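You operate a simulated robot arm through the tools that you are given. There is no shell and no other tool. Be economical: measure what you need, move in short steps, check, and stop when the job is done.

Carry out the task below with a simulated robot arm. There is one attempt and no reset: what you move stays moved.

TASK
On the window lane of the blue conveyor, make the purple end clip and the small paper roll change places.
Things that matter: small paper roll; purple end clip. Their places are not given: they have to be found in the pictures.

It is judged by the outcome, as a careful person would: the job done as asked, and still so three seconds after it is handed in. It fails if anything else is knocked over, pushed out of place, dropped, spilled or broken.

THE ROBOT
A 6-joint arm with a two-finger parallel gripper, fixed in place. Base frame: the origin is at the foot of the arm, x ahead of it, y to its left, z up; the work surface is at about z = 80. Lengths are in cm, angles in degrees, forces in N, time in s.
With the tool pointing down near the work surface it reaches from about 24 to 64 cm from the base axis. Its first joint turns from -66.0 to 66.0 degrees. Payload 2.7 kg.
Tool frame: the origin (TCP) lies between the finger pads and is the grasp point; the fingertips stand 2.3 cm ahead of it; z points along the fingers, y is the line along which they close. The gripper opens to 9.4 cm. The fingers are 3.8 cm wide and 1 cm thick; the gripper's body (5.4 by 9.6 cm) begins 3.9 cm behind the TCP.
Orientation is told as [roll, pitch, yaw] about the base's x, y, z axes, in that order, counted from this pose: with the fingers straight down and closing along the base's y, the tool's x points along the base's -x, its y along +y and its z along -z.

THE INTERFACE
- The arm moves only by the tool move_arm. Its argument "motion" is one flat list of numbers, 7 for each row, row after row: the finger opening in cm, from 0 to 9.4, then the shift along the tool's x, y, z in cm, then the turn, a rotation vector about the tool's x, y, z in degrees. In form: [fingers, tx, ty, tz, ax, ay, az, fingers, tx, ty, tz, ax, ay, az, ...]. A call has 1 to 8 rows; each row is the pose to reach, as a shift and turn from the pose commanded when the call began, along the tool's axes at that moment. A row lasts 0.2 s, in which the tool goes at most 5 cm and 8.6 degrees; a call with a longer step from one row to the next is refused whole, and so is a gripper value outside its range. A pose out of reach is approached as far as the arm can. The call stops where the force on the tool passes 40 N (or 10 N more than at its start, if that is more) or the arm is blocked; 0.2 s more then pass. The fingers move at their own pace (about 4.5 cm/s each) and stop on an object; they squeeze with about 25 N. The grip force told is the motor's: it shows also when the fingers shut on nothing. Time passes only in rows, and 0.2 s behind the last, so rows that repeat a pose let the fingers close. It gives the time, the measured TCP pose, the force on the tool (base axes), the opening and the grip force at its end, in the units of the frame above (readings bear some noise), and new pictures: "views" is both (left out), scene, wrist or none.
- Cameras (640 x 400 px; columns grow to the right, rows downward): "scene" is fixed at [8.39, -43.07, 142.14]; the picture's right is [0.72, -0.69, 0.00], its down [-0.38, -0.40, -0.84] and it looks along [0.58, 0.61, -0.55] (base axes); focal length 373 px, centre (320, 200). "wrist" rides on the gripper at [-3.9, 0, -4.4] in the tool frame; the picture's right is [0.00, -1.00, 0.00], its down [0.97, 0.00, -0.24] and it looks along [0.24, 0.00, 0.97] (tool axes); focal length 218 px, centre (320, 200).
- probe_pixels(camera, pixels): for up to 12 pixels [column, row] of the newest picture of that camera ("zoom" is the newest enlarged one), the place [x, y, z] in the base frame of the surface seen there, good to about 0.2 cm, but the place of the scene camera against the robot may be out by one fixed shift of up to 2.5 cm in any direction. No time passes.
- enlarge(camera, box): a new picture of the part [left, top, right, bottom] of that camera's present view, enlarged. No time passes.
- job_done(): hands the job in; it is judged then, once.

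Work in short steps. Measure before you move; look again where a grasp or a placing could have gone wrong, and mend it. You have 80 turns and 120 pictures in all, the two below and enlarged ones among them. Open the gripper and draw the arm clear of the work before you hand the job in, unless the task says otherwise; then end with one line.

The tools are called after ">>>" as a command line: name --argument value ..., lists and objects as JSON in quotes. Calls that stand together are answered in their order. move_arm: Moves the arm, as the interface text tells. Its arguments: {"type":"object","properties":{"motion":{"type":"array","items":{"type":"number"}},"views":{"type":"string","enum":["both","scene","wrist","none"]}},"required":["motion"]} The other tools are called the same way: probe_pixels (camera, pixels) gives the place of the surface under pixels of a picture; enlarge (camera, box) takes an enlarged picture of a part of a camera's view; job_done () hands the job in.

At the start:

```text
time_s: 0.0
tcp_pos: [40.67, -3.64, 114.95]
tool_rot: [0.1, 0.0, 0.0]
force: [0.6, 0.5, 0.2]
gripper_width: 9.39
finger_force: 0.0
```

scene: 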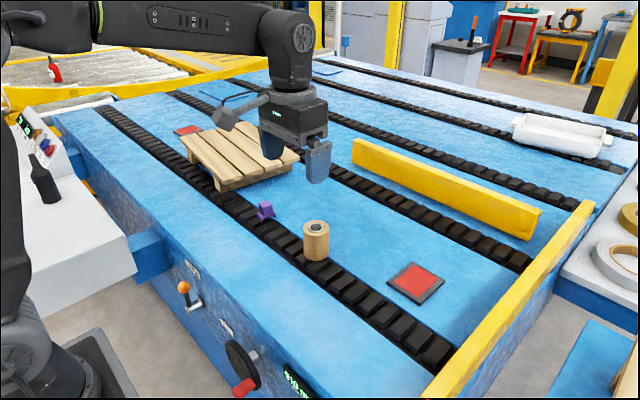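
wrist: 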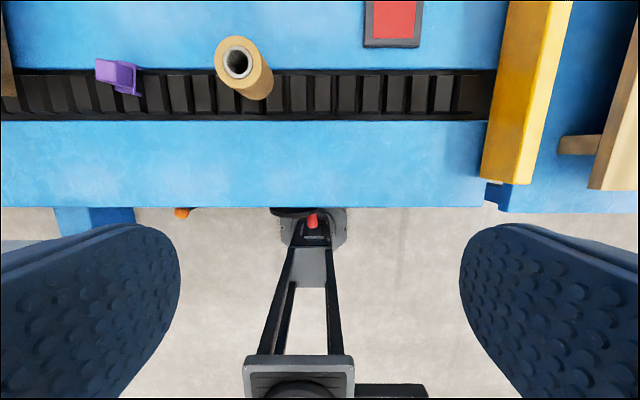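

The roll is at about (315,240) scene and the clip at (265,211) scene; both are on the near black chain lane. I enlarge and probe.

>>> enlarge --camera "scene" --box '[220, 180, 360, 268]'

>>> enlarge --camera "wrist" --box '[60, 20, 300, 170]'

>>> probe_pixels --camera "wrist" --pixels '[[120, 72], [103, 68], [132, 72], [136, 92], [100, 85], [227, 48], [257, 72], [220, 70], [180, 95], [300, 95], [150, 140], [240, 62]]'

>>> probe_pixels --camera "scene" --pixels '[[265, 207], [265, 215], [316, 222], [306, 228], [327, 228], [316, 250], [240, 210], [290, 235], [345, 275], [260, 225]]'

```text
4.55 times, centred on (290, 224) of scene
```

zoom: 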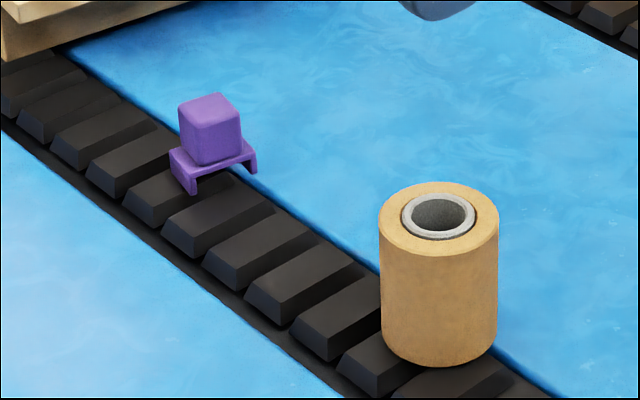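

```text
2.67 times, centred on (180, 95) of wrist
```

zoom: 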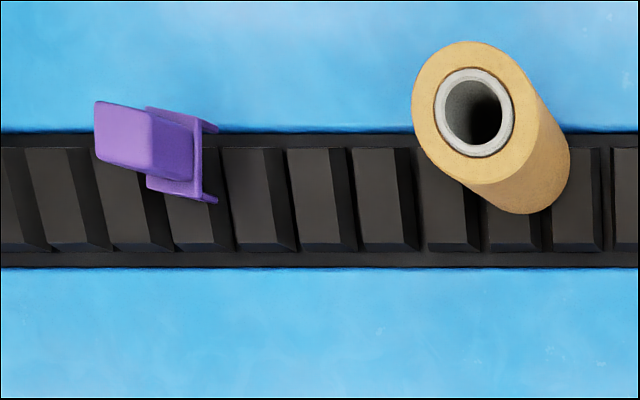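

```text
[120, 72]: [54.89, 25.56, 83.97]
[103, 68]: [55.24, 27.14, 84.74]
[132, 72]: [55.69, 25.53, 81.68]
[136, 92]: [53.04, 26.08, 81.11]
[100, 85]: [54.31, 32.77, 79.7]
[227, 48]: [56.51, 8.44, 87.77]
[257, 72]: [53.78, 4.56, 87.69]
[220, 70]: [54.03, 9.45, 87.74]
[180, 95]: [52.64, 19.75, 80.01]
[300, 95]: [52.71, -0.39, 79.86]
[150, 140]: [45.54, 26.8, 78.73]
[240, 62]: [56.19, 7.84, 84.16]
```

```text
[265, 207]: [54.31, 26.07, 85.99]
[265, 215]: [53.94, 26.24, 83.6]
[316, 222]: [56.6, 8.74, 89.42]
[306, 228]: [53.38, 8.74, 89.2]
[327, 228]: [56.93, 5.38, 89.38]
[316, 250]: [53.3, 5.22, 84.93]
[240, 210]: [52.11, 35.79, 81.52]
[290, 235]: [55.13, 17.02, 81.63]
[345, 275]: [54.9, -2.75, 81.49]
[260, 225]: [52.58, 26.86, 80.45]
```

The roll is about 6 cm in diameter, centred near (55, 7), with its top at 87.7. The clip is near (54.3, 26). I move above the area between them for a closer view of both and the pallet.

>>> move_arm --motion '[9.4, -2, 4, 1, 0, 0, 0, 9.4, -4, 8, 2, 0, 0, 0, 9.4, -6, 12, 4, 0, 0, 0, 9.4, -8, 16, 5, 0, 0, 0, 9.4, -10, 20, 6, 0, 0, 0, 9.4, -12, 23.6, 7, 0, 0, 0, 9.4, -12, 23.6, 7, 0, 0, 0]'

```text
time_s: 1.6
tcp_pos: [52.73, 20.16, 107.89]
tool_rot: [0.0, 0.0, -0.1]
force: [1.3, -0.4, 0.4]
gripper_width: 9.4
finger_force: 0.1
```

scene: 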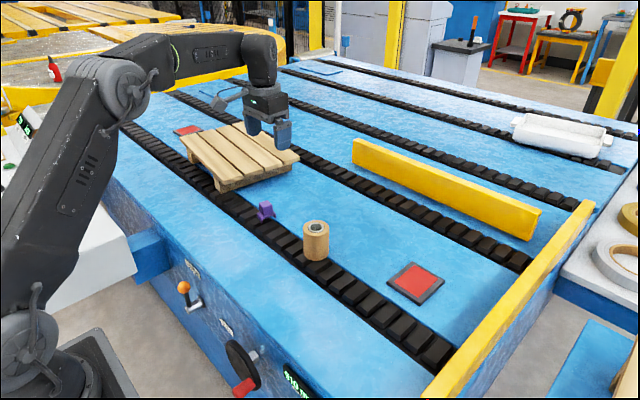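
wrist: 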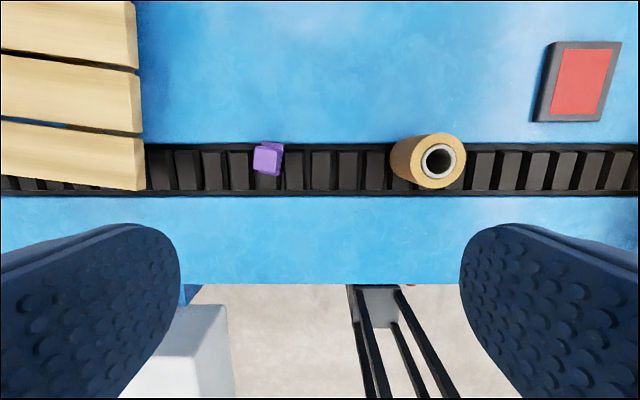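

Both items, plus the pallet, are now in the wrist view: clip at (268,158), roll at (437,160). I enlarge and probe again.

>>> enlarge --camera "wrist" --box '[220, 120, 316, 180]'

>>> probe_pixels --camera "wrist" --pixels '[[268, 160], [280, 147], [256, 172], [437, 137], [437, 183], [415, 160], [462, 160], [132, 155], [138, 188], [320, 147], [320, 192], [320, 170]]'

```text
6.67 times, centred on (268, 150) of wrist
```

zoom: 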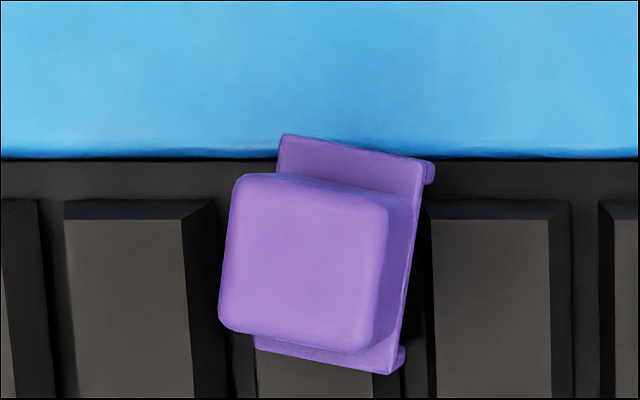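

```text
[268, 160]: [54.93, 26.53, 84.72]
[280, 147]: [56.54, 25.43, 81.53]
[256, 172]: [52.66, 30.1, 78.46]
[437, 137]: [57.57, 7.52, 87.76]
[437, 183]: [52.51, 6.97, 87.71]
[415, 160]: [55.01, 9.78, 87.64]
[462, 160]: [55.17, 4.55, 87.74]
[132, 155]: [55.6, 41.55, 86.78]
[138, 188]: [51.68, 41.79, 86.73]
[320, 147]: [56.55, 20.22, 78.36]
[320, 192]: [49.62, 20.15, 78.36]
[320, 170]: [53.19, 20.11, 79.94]
```

Block centre is about (55.0, 26.9), yawed about -10°. I check its tilt and the leg heights, and the top plane, in a zoom.

>>> probe_pixels --camera "zoom" --pixels '[[250, 195], [370, 215], [235, 315], [355, 335], [300, 265], [300, 150], [400, 170], [400, 250], [380, 360], [427, 172], [400, 358], [270, 352]]'

>>> enlarge --camera "scene" --box '[241, 192, 289, 222]'

```text
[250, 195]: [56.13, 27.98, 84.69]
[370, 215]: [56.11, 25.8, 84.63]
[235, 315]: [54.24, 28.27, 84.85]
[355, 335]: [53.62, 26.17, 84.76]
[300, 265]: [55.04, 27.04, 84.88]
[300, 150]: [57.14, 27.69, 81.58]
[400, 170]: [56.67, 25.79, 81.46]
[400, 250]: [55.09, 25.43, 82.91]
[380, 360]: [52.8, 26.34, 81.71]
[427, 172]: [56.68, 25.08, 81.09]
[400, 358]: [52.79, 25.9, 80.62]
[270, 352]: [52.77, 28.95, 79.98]
```

```text
13.33 times, centred on (265, 207) of scene
```

zoom: 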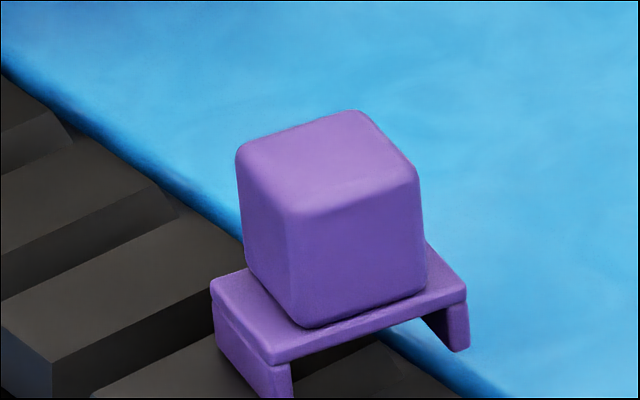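

The clip stands level, with its block between z 81.6 and 84.8 and about 2.85 cm square. I go above it at (55.0, 26.9, 92), turned 9.6° to match.

>>> move_arm --motion '[8, -0.6, 1.7, 4, 0, 0, 2.5, 7, -1.2, 3.4, 8, 0, 0, 5, 6.5, -1.8, 5.1, 12, 0, 0, 7.5, 6.5, -2.3, 6.75, 15.9, 0, 0, 9.6, 6.5, -2.3, 6.75, 15.9, 0, 0, 9.6]'

```text
time_s: 2.8
tcp_pos: [55.09, 26.71, 91.9]
tool_rot: [0.1, 0.0, -9.7]
force: [-0.3, -0.6, 0.4]
gripper_width: 6.47
finger_force: 0.1
```

scene: 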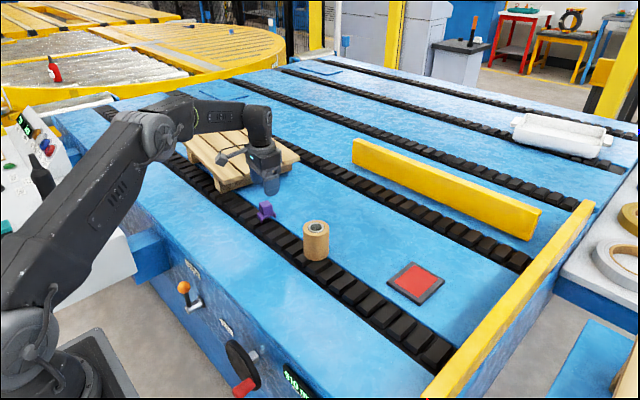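
wrist: 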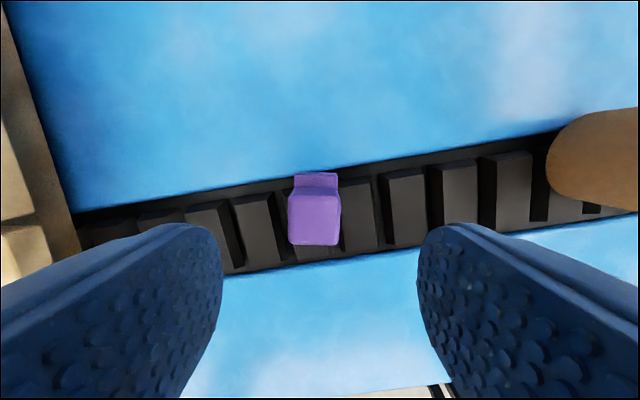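

The clip is aligned with the fingers and offset about 0.25 cm along tool y. I descend to TCP z 84.35 (tips just above the clip's plate) and close.

>>> move_arm --motion '[6.5, 0, 0.25, 3, 0, 0, 0, 6.5, 0.05, 0.25, 6, 0, 0, 0, 6.5, 0.05, 0.25, 7.55, 0, 0, 0, 6.5, 0.05, 0.25, 7.55, 0, 0, 0, 2, 0.05, 0.25, 7.55, 0, 0, 0, 2, 0.05, 0.25, 7.55, 0, 0, 0, 2, 0.05, 0.25, 7.55, 0, 0, 0]'

```text
time_s: 4.4
tcp_pos: [55.11, 26.82, 84.42]
tool_rot: [0.1, 0.0, -9.7]
force: [-0.3, -0.1, 0.0]
gripper_width: 2.93
finger_force: 25.2
```

scene: 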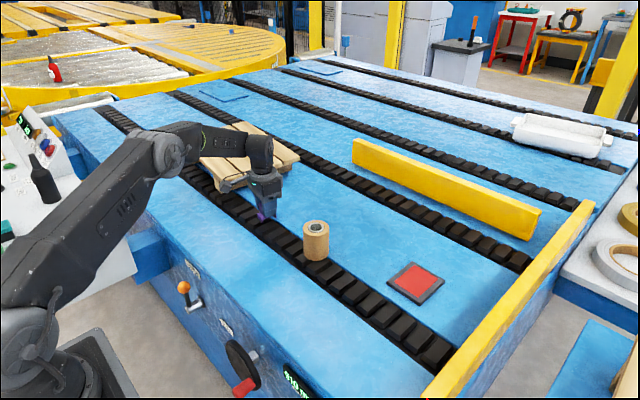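
wrist: 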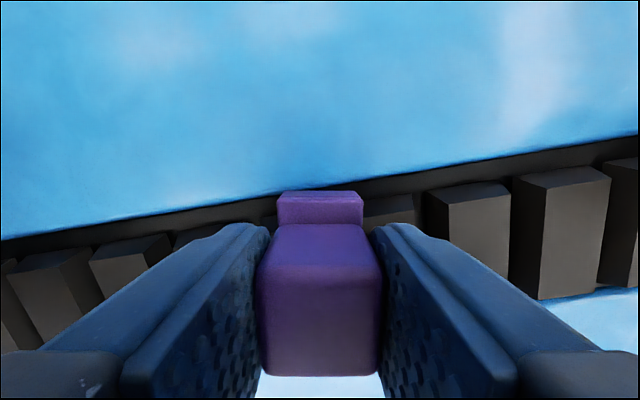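

Gripped at 2.93 cm. I lift 4 cm, carry to y≈17 on the lane as a parking spot, and lower.

>>> move_arm --motion '[2, 0, 0, -2, 0, 0, 0, 2, 0, 0, -4, 0, 0, 0, 2, -0.55, -3.2, -4, 0, 0, 0, 2, -1.1, -6.4, -4, 0, 0, 0, 2, -1.65, -9.66, -4, 0, 0, 0, 2, -1.65, -9.66, -2, 0, 0, 0, 2, -1.65, -9.66, -0.5, 0, 0, 0, 2, -1.65, -9.66, -0.05, 0, 0, 0]'

```text
time_s: 6.2
tcp_pos: [54.89, 17.44, 84.43]
tool_rot: [0.1, 0.1, -9.5]
force: [0.0, 0.8, 0.0]
gripper_width: 2.93
finger_force: 25.3
```

scene: 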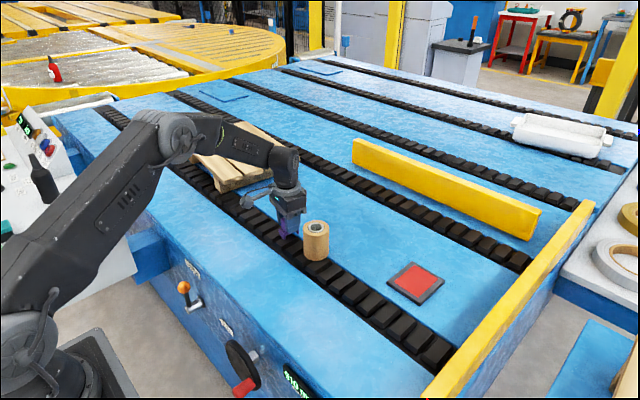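
wrist: 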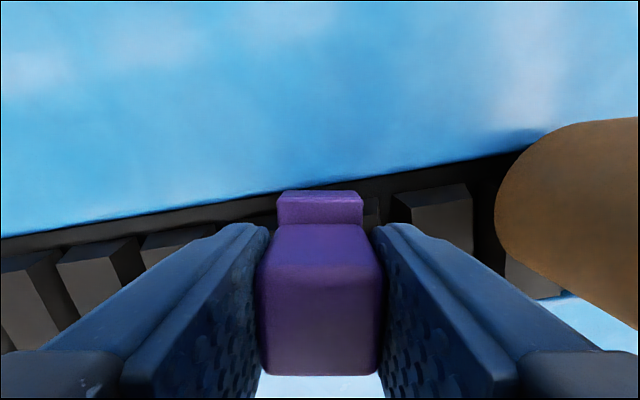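

Clip is parked near (54.9, 17.2) with no contact force. I open to 5 cm, rise straight up, and turn back to yaw 0.

>>> move_arm --motion '[2, 0, 0, 0.05, 0, 0, 0, 5, 0, 0, 0.05, 0, 0, 0, 5, 0, 0, 0.05, 0, 0, 0, 5, 0, 0, -3, 0, 0, 0, 5, 0, 0, -7, 0, 0, 0, 7, 0, 0, -11, 0, 0, -4.8, 9.4, 0, 0, -15, 0, 0, -9.6, 9.4, 0, 0, -15, 0, 0, -9.6]'

```text
time_s: 8.0
tcp_pos: [55.03, 17.41, 99.75]
tool_rot: [0.1, 0.0, 0.1]
force: [0.0, 0.0, 0.1]
gripper_width: 9.42
finger_force: 0.0
```

scene: 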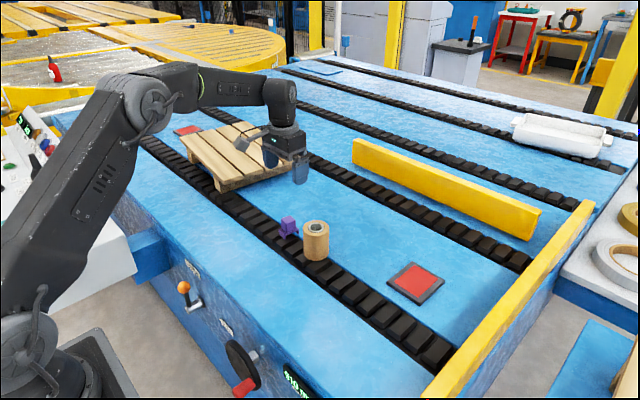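
wrist: 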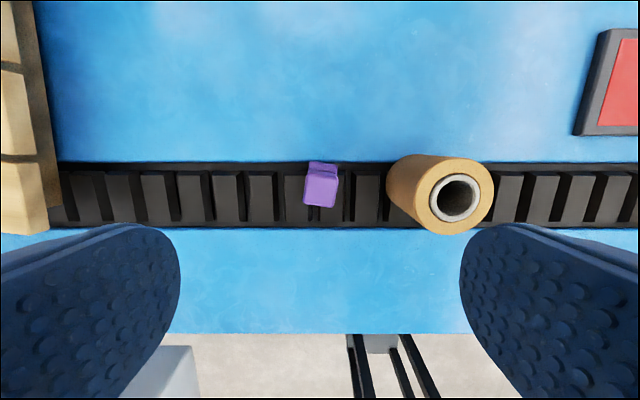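

The clip stands upright. I probe the roll's rim and the clip before grasping the roll.

>>> probe_pixels --camera "wrist" --pixels '[[460, 170], [460, 230], [433, 198], [490, 198], [459, 174], [459, 226], [320, 188], [310, 195], [333, 195]]'

>>> enlarge --camera "wrist" --box '[360, 135, 520, 235]'

```text
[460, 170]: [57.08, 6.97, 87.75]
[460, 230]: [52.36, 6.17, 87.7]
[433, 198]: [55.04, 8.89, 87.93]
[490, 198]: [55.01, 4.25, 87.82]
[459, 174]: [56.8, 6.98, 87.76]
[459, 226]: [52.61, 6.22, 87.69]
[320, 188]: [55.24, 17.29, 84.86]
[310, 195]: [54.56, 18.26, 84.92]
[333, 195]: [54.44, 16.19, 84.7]
```

```text
4.00 times, centred on (440, 185) of wrist
```

zoom: 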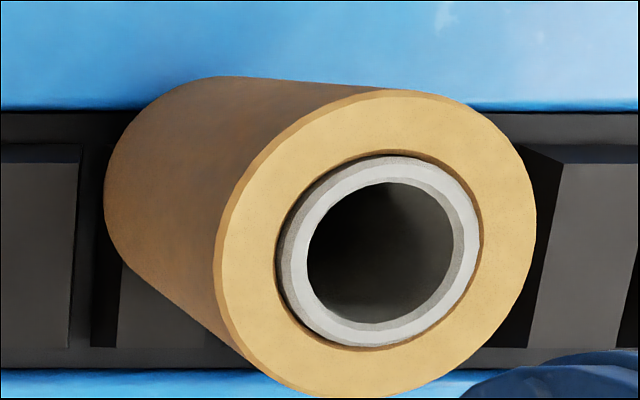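

Roll centre is (55.15, 7.0), diameter 6.2, top 87.75. I move above it at z≈94.

>>> move_arm --motion '[9.4, 0, -3.5, 0, 0, 0, 0, 9.4, -0.1, -7, 0, 0, 0, 0, 9.4, -0.1, -10.4, 2, 0, 0, 0, 9.4, -0.1, -10.4, 5.7, 0, 0, 0, 9.4, -0.1, -10.4, 5.7, 0, 0, 0]'

```text
time_s: 9.2
tcp_pos: [55.08, 6.54, 93.85]
tool_rot: [-0.1, -0.1, 0.0]
force: [1.1, -0.2, -0.3]
gripper_width: 9.38
finger_force: 0.1
```

scene: 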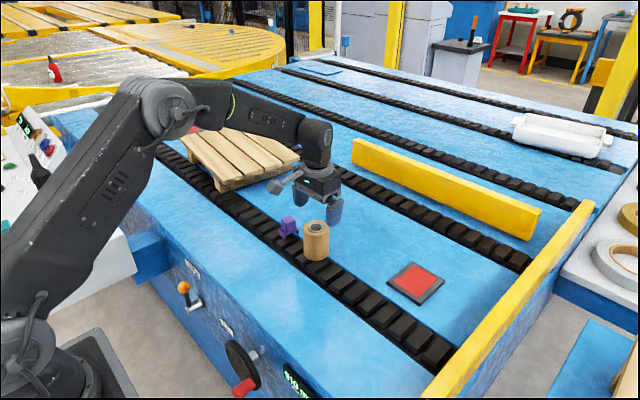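
wrist: 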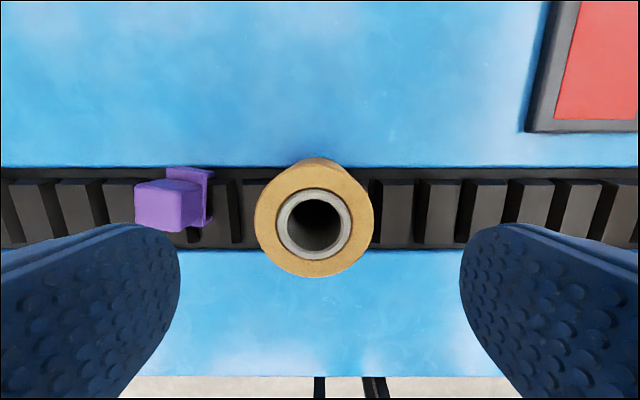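

The roll is centred within about 0.3 cm (hole at (315,224)). I correct ty by +0.3, descend to TCP z≈84.7 and close.

>>> move_arm --motion '[9.4, -0.1, 0.3, 3.5, 0, 0, 0, 9.4, -0.1, 0.3, 7, 0, 0, 0, 9.4, -0.1, 0.3, 9.1, 0, 0, 0, 7, -0.1, 0.3, 9.1, 0, 0, 0, 5, -0.1, 0.3, 9.1, 0, 0, 0, 5, -0.1, 0.3, 9.1, 0, 0, 0, 5, -0.1, 0.3, 9.1, 0, 0, 0]'

```text
time_s: 10.8
tcp_pos: [55.34, 7.01, 84.66]
tool_rot: [0.0, 0.0, 0.0]
force: [-0.7, 0.4, -0.4]
gripper_width: 6.16
finger_force: 25.3
```

scene: 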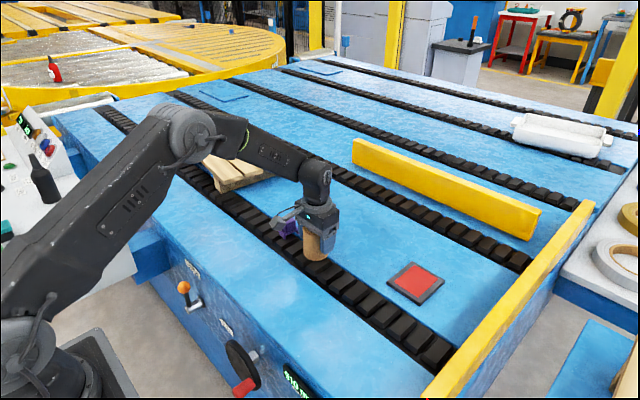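
wrist: 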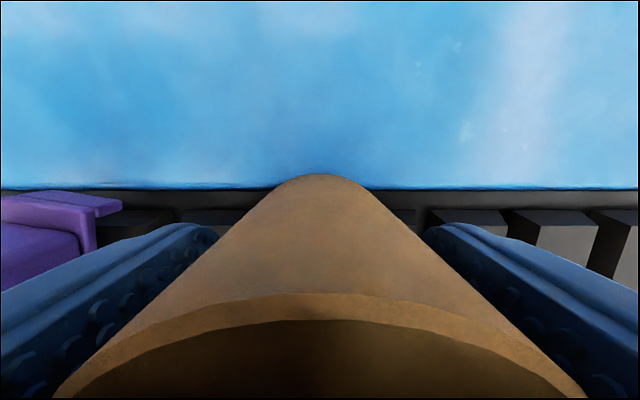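

Roll gripped at 6.16 cm. I lift 8 cm and carry it over the parked clip toward y≈26.9.

>>> move_arm --motion '[5, 0, 0, -4, 0, 0, 0, 5, 0, 0, -8, 0, 0, 0, 5, 0, 4, -8, 0, 0, 0, 5, 0, 8, -8, 0, 0, 0, 5, 0, 12, -8, 0, 0, 0, 5, 0.1, 16, -8, 0, 0, 0, 5, 0.1, 19.9, -8, 0, 0, 0, 5, 0.1, 19.9, -8, 0, 0, 0]'

```text
time_s: 12.6
tcp_pos: [55.33, 26.99, 92.79]
tool_rot: [0.0, 0.0, 0.0]
force: [-0.5, -0.3, -1.9]
gripper_width: 6.14
finger_force: 24.8
```

scene: 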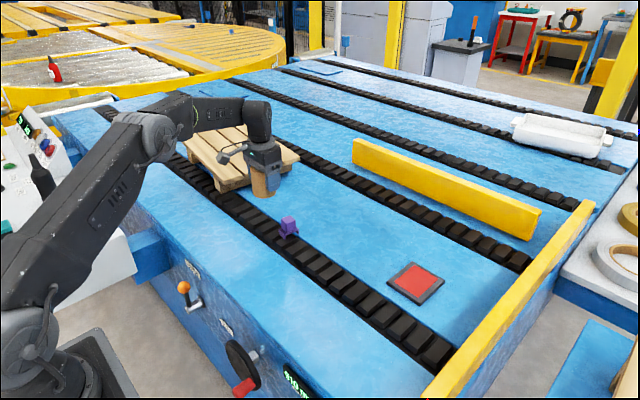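
wrist: 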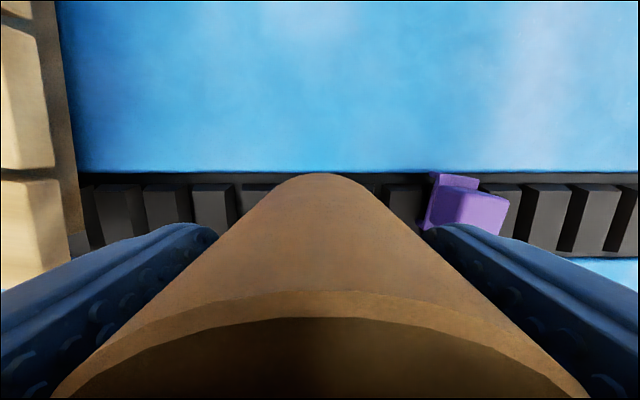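

The roll is above the clip's old place. I lower 8 cm to the original height.

>>> move_arm --motion '[5, 0.15, -0.05, 3.5, 0, 0, 0, 5, 0.15, -0.05, 6.5, 0, 0, 0, 5, 0.15, -0.05, 7.5, 0, 0, 0, 5, 0.15, -0.05, 8, 0, 0, 0, 5, 0.15, -0.05, 8, 0, 0, 0]'

```text
time_s: 13.8
tcp_pos: [55.06, 26.93, 84.68]
tool_rot: [0.1, -0.1, 0.0]
force: [-1.8, 0.4, 1.1]
gripper_width: 6.15
finger_force: 25.2
```

scene: 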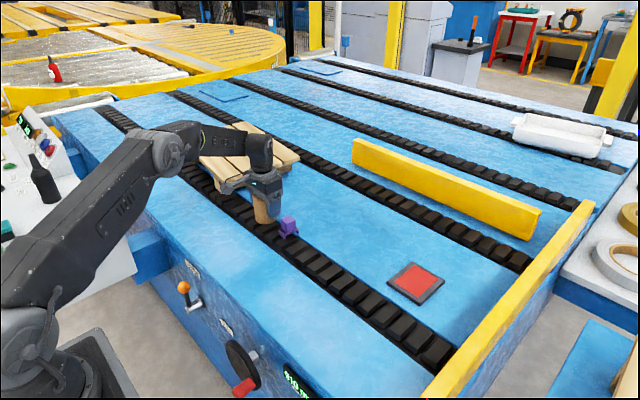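
wrist: 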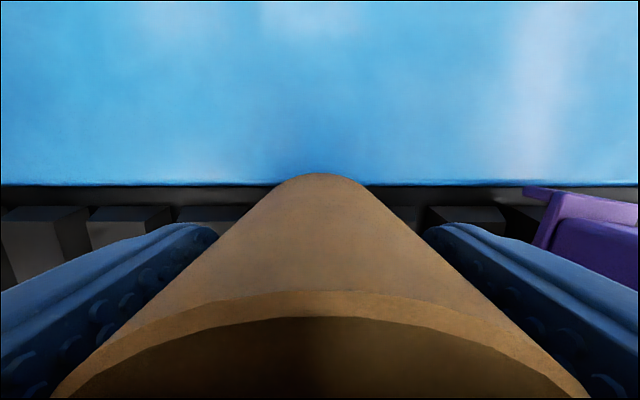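

Contact is registered (about +1 N) at the same height as before. I open to 8 cm and rise straight up.

>>> move_arm --motion '[6.6, 0, 0, 0, 0, 0, 0, 8, 0, 0, 0, 0, 0, 0, 8, 0, 0, 0, 0, 0, 0, 8, 0, 0, -3, 0, 0, 0, 8, 0, 0, -7, 0, 0, 0, 8, 0, -3, -11, 0, 0, 0, 7, 0, -6, -13, 0, 0, 4.8, 6.5, 0, -9.7, -13, 0, 0, 9.6]'

```text
time_s: 15.6
tcp_pos: [54.88, 17.23, 97.72]
tool_rot: [0.1, 0.0, -9.6]
force: [-0.2, 0.8, 0.7]
gripper_width: 6.52
finger_force: 0.0
```

scene: 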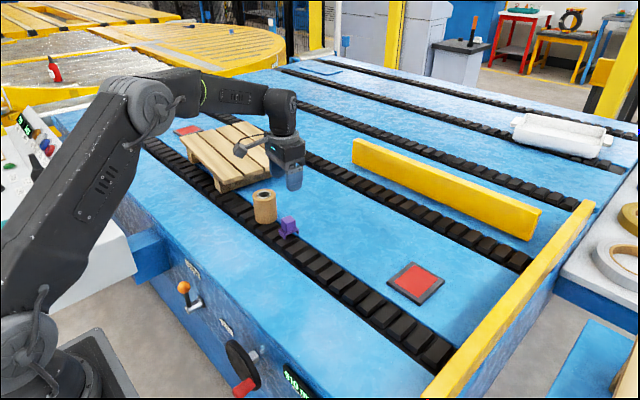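
wrist: 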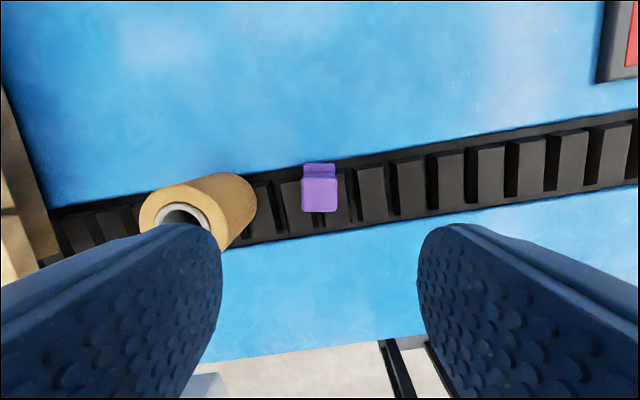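

Roll stands upright in the clip's old place. The clip block top is at (320,194), directly under the TCP; I descend 13.3 cm and grip.

>>> move_arm --motion '[5.5, 0, 0, 4, 0, 0, 0, 5.5, -0.1, 0, 8, 0, 0, 0, 5.5, -0.1, 0, 11.5, 0, 0, 0, 5.5, -0.1, 0, 13.3, 0, 0, 0, 5.5, -0.1, 0, 13.3, 0, 0, 0, 2, -0.1, 0, 13.3, 0, 0, 0, 2, -0.1, 0, 13.3, 0, 0, 0, 2, -0.1, 0, 13.3, 0, 0, 0]'

```text
time_s: 17.4
tcp_pos: [54.93, 17.11, 84.37]
tool_rot: [0.0, 0.0, -9.6]
force: [0.0, 0.8, -0.9]
gripper_width: 2.93
finger_force: 25.0
```

scene: 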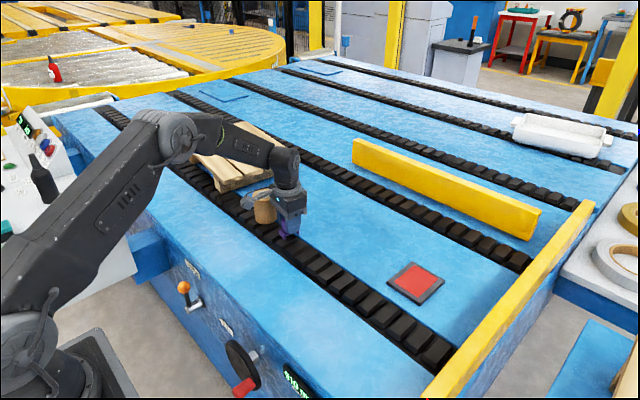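
wrist: 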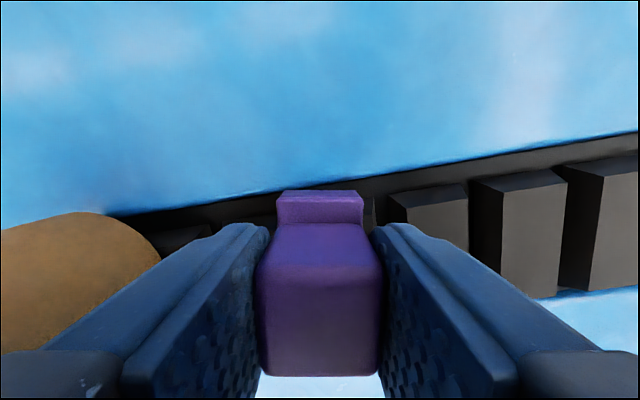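

Gripped. I lift and carry the clip to the roll's old place (55.1, 7.0) and lower it.

>>> move_arm --motion '[2, 0, 0, -2, 0, 0, 0, 2, 0, 0, -4, 0, 0, 0, 2, -0.63, -3.3, -4, 0, 0, 0, 2, -1.26, -6.6, -4, 0, 0, 0, 2, -1.9, -9.97, -4, 0, 0, 0, 2, -1.9, -9.97, -2, 0, 0, 0, 2, -1.9, -9.97, -0.5, 0, 0, 0, 2, -1.9, -9.97, -0.03, 0, 0, 0]'

```text
time_s: 19.2
tcp_pos: [55.32, 7.06, 84.57]
tool_rot: [0.1, 0.0, -9.7]
force: [-0.5, -0.3, -0.2]
gripper_width: 2.92
finger_force: 25.0
```

scene: 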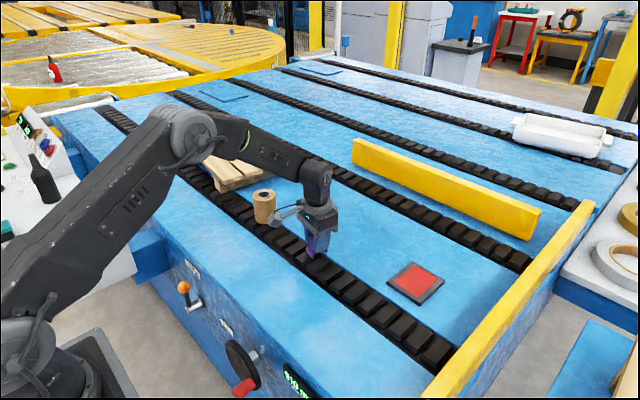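
wrist: 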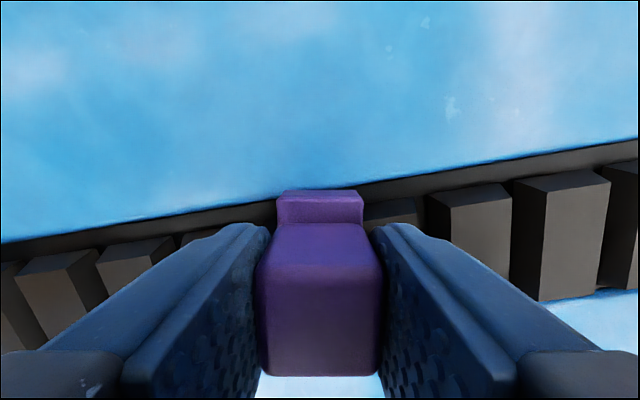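

Position is right; it was still settling downward, so I lower a touch, open, and draw up and back for a view of both.

>>> move_arm --motion '[2, 0, 0, 0.08, 0, 0, 0, 2, 0, 0, 0.08, 0, 0, 0, 5, 0, 0, 0.08, 0, 0, 0, 5, 0, 0, 0.08, 0, 0, 0, 5, 0, 0, -4, 0, 0, 0, 5, 0, 0, -9, 0, 0, 0, 6, 1, 4, -13, 0, 0, -4.8, 8, 2.5, 8, -15.5, 0, 0, -9.6]'

>>> move_arm --motion '[9.4, 1, 0, -4, 0, 0, 0, 9.4, 2, 0, -8, 0, 0, 0, 9.4, 2, 0, -8, 0, 0, 0]'

```text
refused: row 7 steps farther than a row can; nothing moved
```

```text
time_s: 20.0
tcp_pos: [53.27, 7.46, 92.42]
tool_rot: [0.0, 0.0, -9.7]
force: [0.2, -0.3, -0.6]
gripper_width: 9.41
finger_force: 0.1
```

scene: 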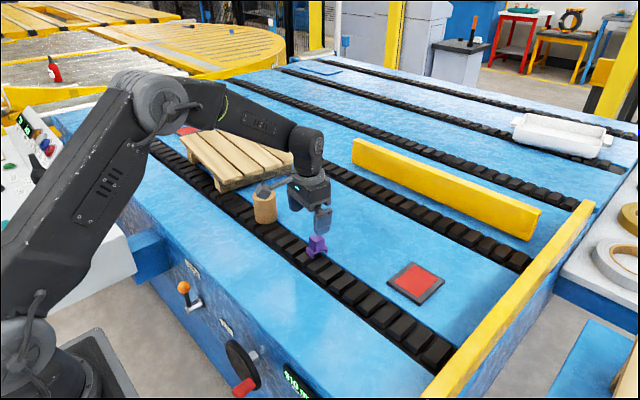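
wrist: 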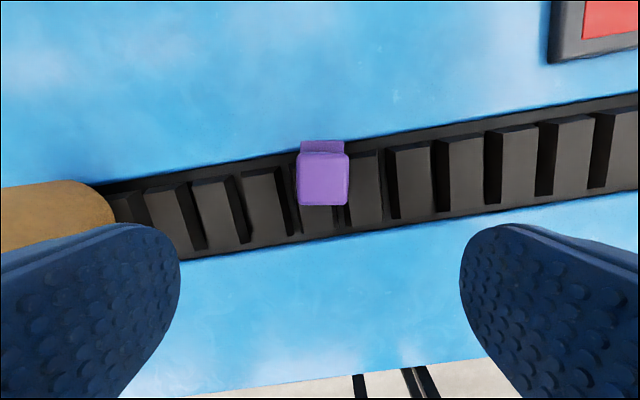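

The first call was refused, so the second one ran alone and opened the fingers while rising. The clip may have been let go slightly above the lane. I raise the arm more and check carefully how it landed.

>>> move_arm --motion '[9.4, 0, 2, -4, 0, 0, -4, 9.4, 0, 4, -8, 0, 0, -8, 9.4, 0, 7, -11, 0, 0, -9.6, 9.4, 0, 9, -13, 0, 0, -9.6, 9.4, 0, 9, -13, 0, 0, -9.6]'

>>> enlarge --camera "scene" --box '[236, 185, 348, 255]'

```text
time_s: 21.2
tcp_pos: [54.75, 16.33, 105.48]
tool_rot: [0.1, 0.0, 0.0]
force: [-0.1, 1.1, 0.3]
gripper_width: 9.42
finger_force: 0.0
```

scene: 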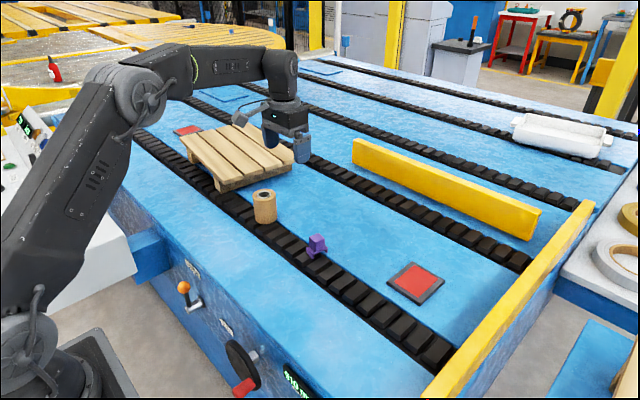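
wrist: 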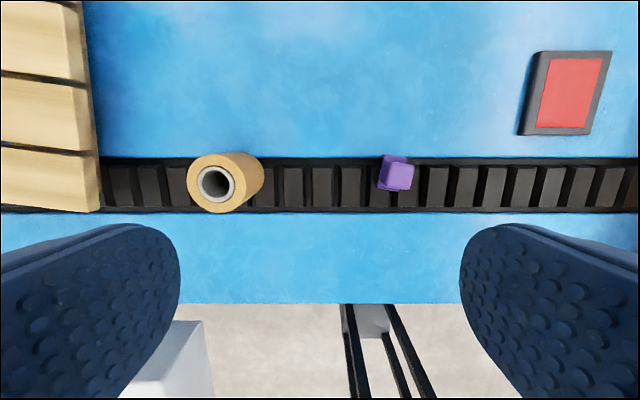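

```text
5.71 times, centred on (292, 220) of scene
```

zoom: 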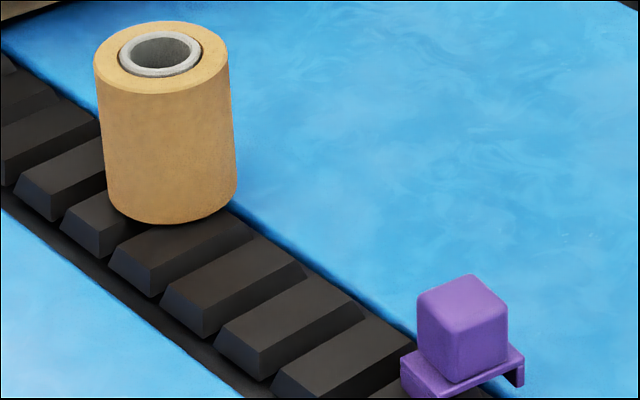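

>>> probe_pixels --camera "wrist" --pixels '[[398, 174], [390, 166], [406, 169], [392, 184], [405, 187], [215, 160], [215, 209], [192, 182], [240, 182]]'

>>> enlarge --camera "wrist" --box '[352, 140, 448, 200]'

>>> enlarge --camera "scene" --box '[292, 228, 340, 258]'

```text
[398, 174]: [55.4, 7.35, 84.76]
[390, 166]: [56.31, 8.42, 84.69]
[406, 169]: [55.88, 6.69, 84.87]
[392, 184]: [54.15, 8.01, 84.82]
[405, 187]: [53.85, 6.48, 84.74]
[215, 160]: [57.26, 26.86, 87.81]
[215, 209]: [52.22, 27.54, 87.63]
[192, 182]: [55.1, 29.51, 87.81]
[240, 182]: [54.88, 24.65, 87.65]
```

```text
6.67 times, centred on (400, 170) of wrist
```

zoom: 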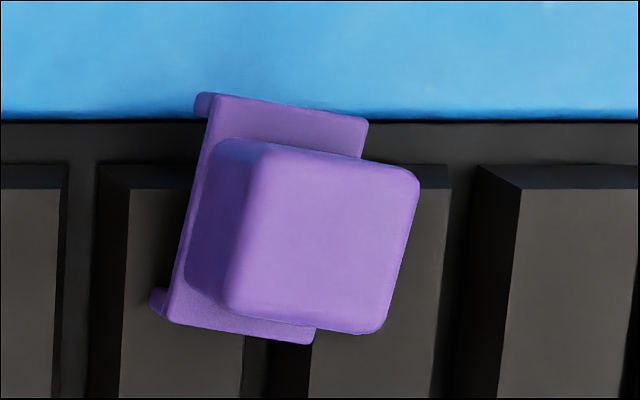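

```text
13.33 times, centred on (316, 243) of scene
```

zoom: 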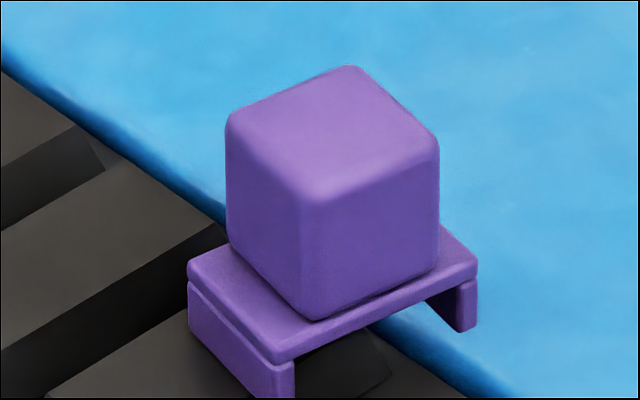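

Clip is upright and level at (55.2, 7.05, top 84.8), and the roll is upright at (55.0, 27.0). Both sit in each other's old places. I draw the arm back clear of the lane.

>>> move_arm --motion '[9.4, 3, -2, -2, 0, 0, 0, 9.4, 6, -5, -4, 0, 0, 0, 9.4, 9, -8, -6, 0, 0, 0, 9.4, 12, -11, -8, 0, 0, 0, 9.4, 13, -14, -9, 0, 0, 0, 9.4, 13, -17, -9, 0, 0, 0, 9.4, 13, -17, -9, 0, 0, 0]'

```text
time_s: 22.8
tcp_pos: [41.59, -0.94, 114.56]
tool_rot: [0.0, 0.0, 0.0]
force: [0.4, -0.4, -0.1]
gripper_width: 9.4
finger_force: 0.1
```

scene: 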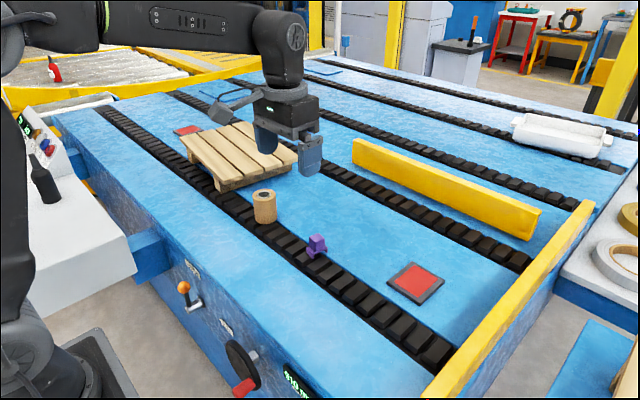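
wrist: 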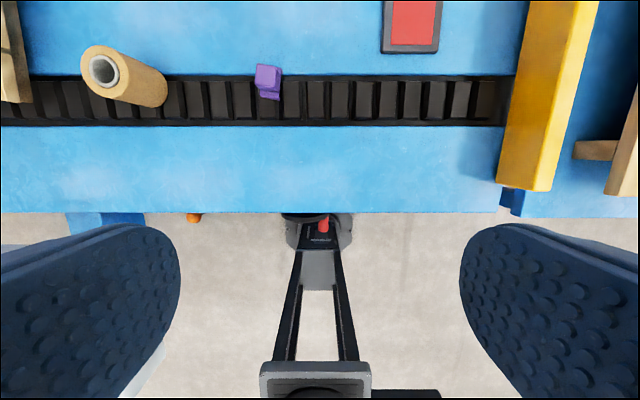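

Both items are standing, nothing else was disturbed, and the arm is clear, so I hand the job in.

>>> job_done

```text
The job is handed in.
```

The purple end clip and the small paper roll have changed places on the lane, both upright and within about 0.2 cm of each other's old spots; the fingers opened early as the arm rose from setting down the clip, so it may have dropped slightly and is turned a few degrees, but it landed level.
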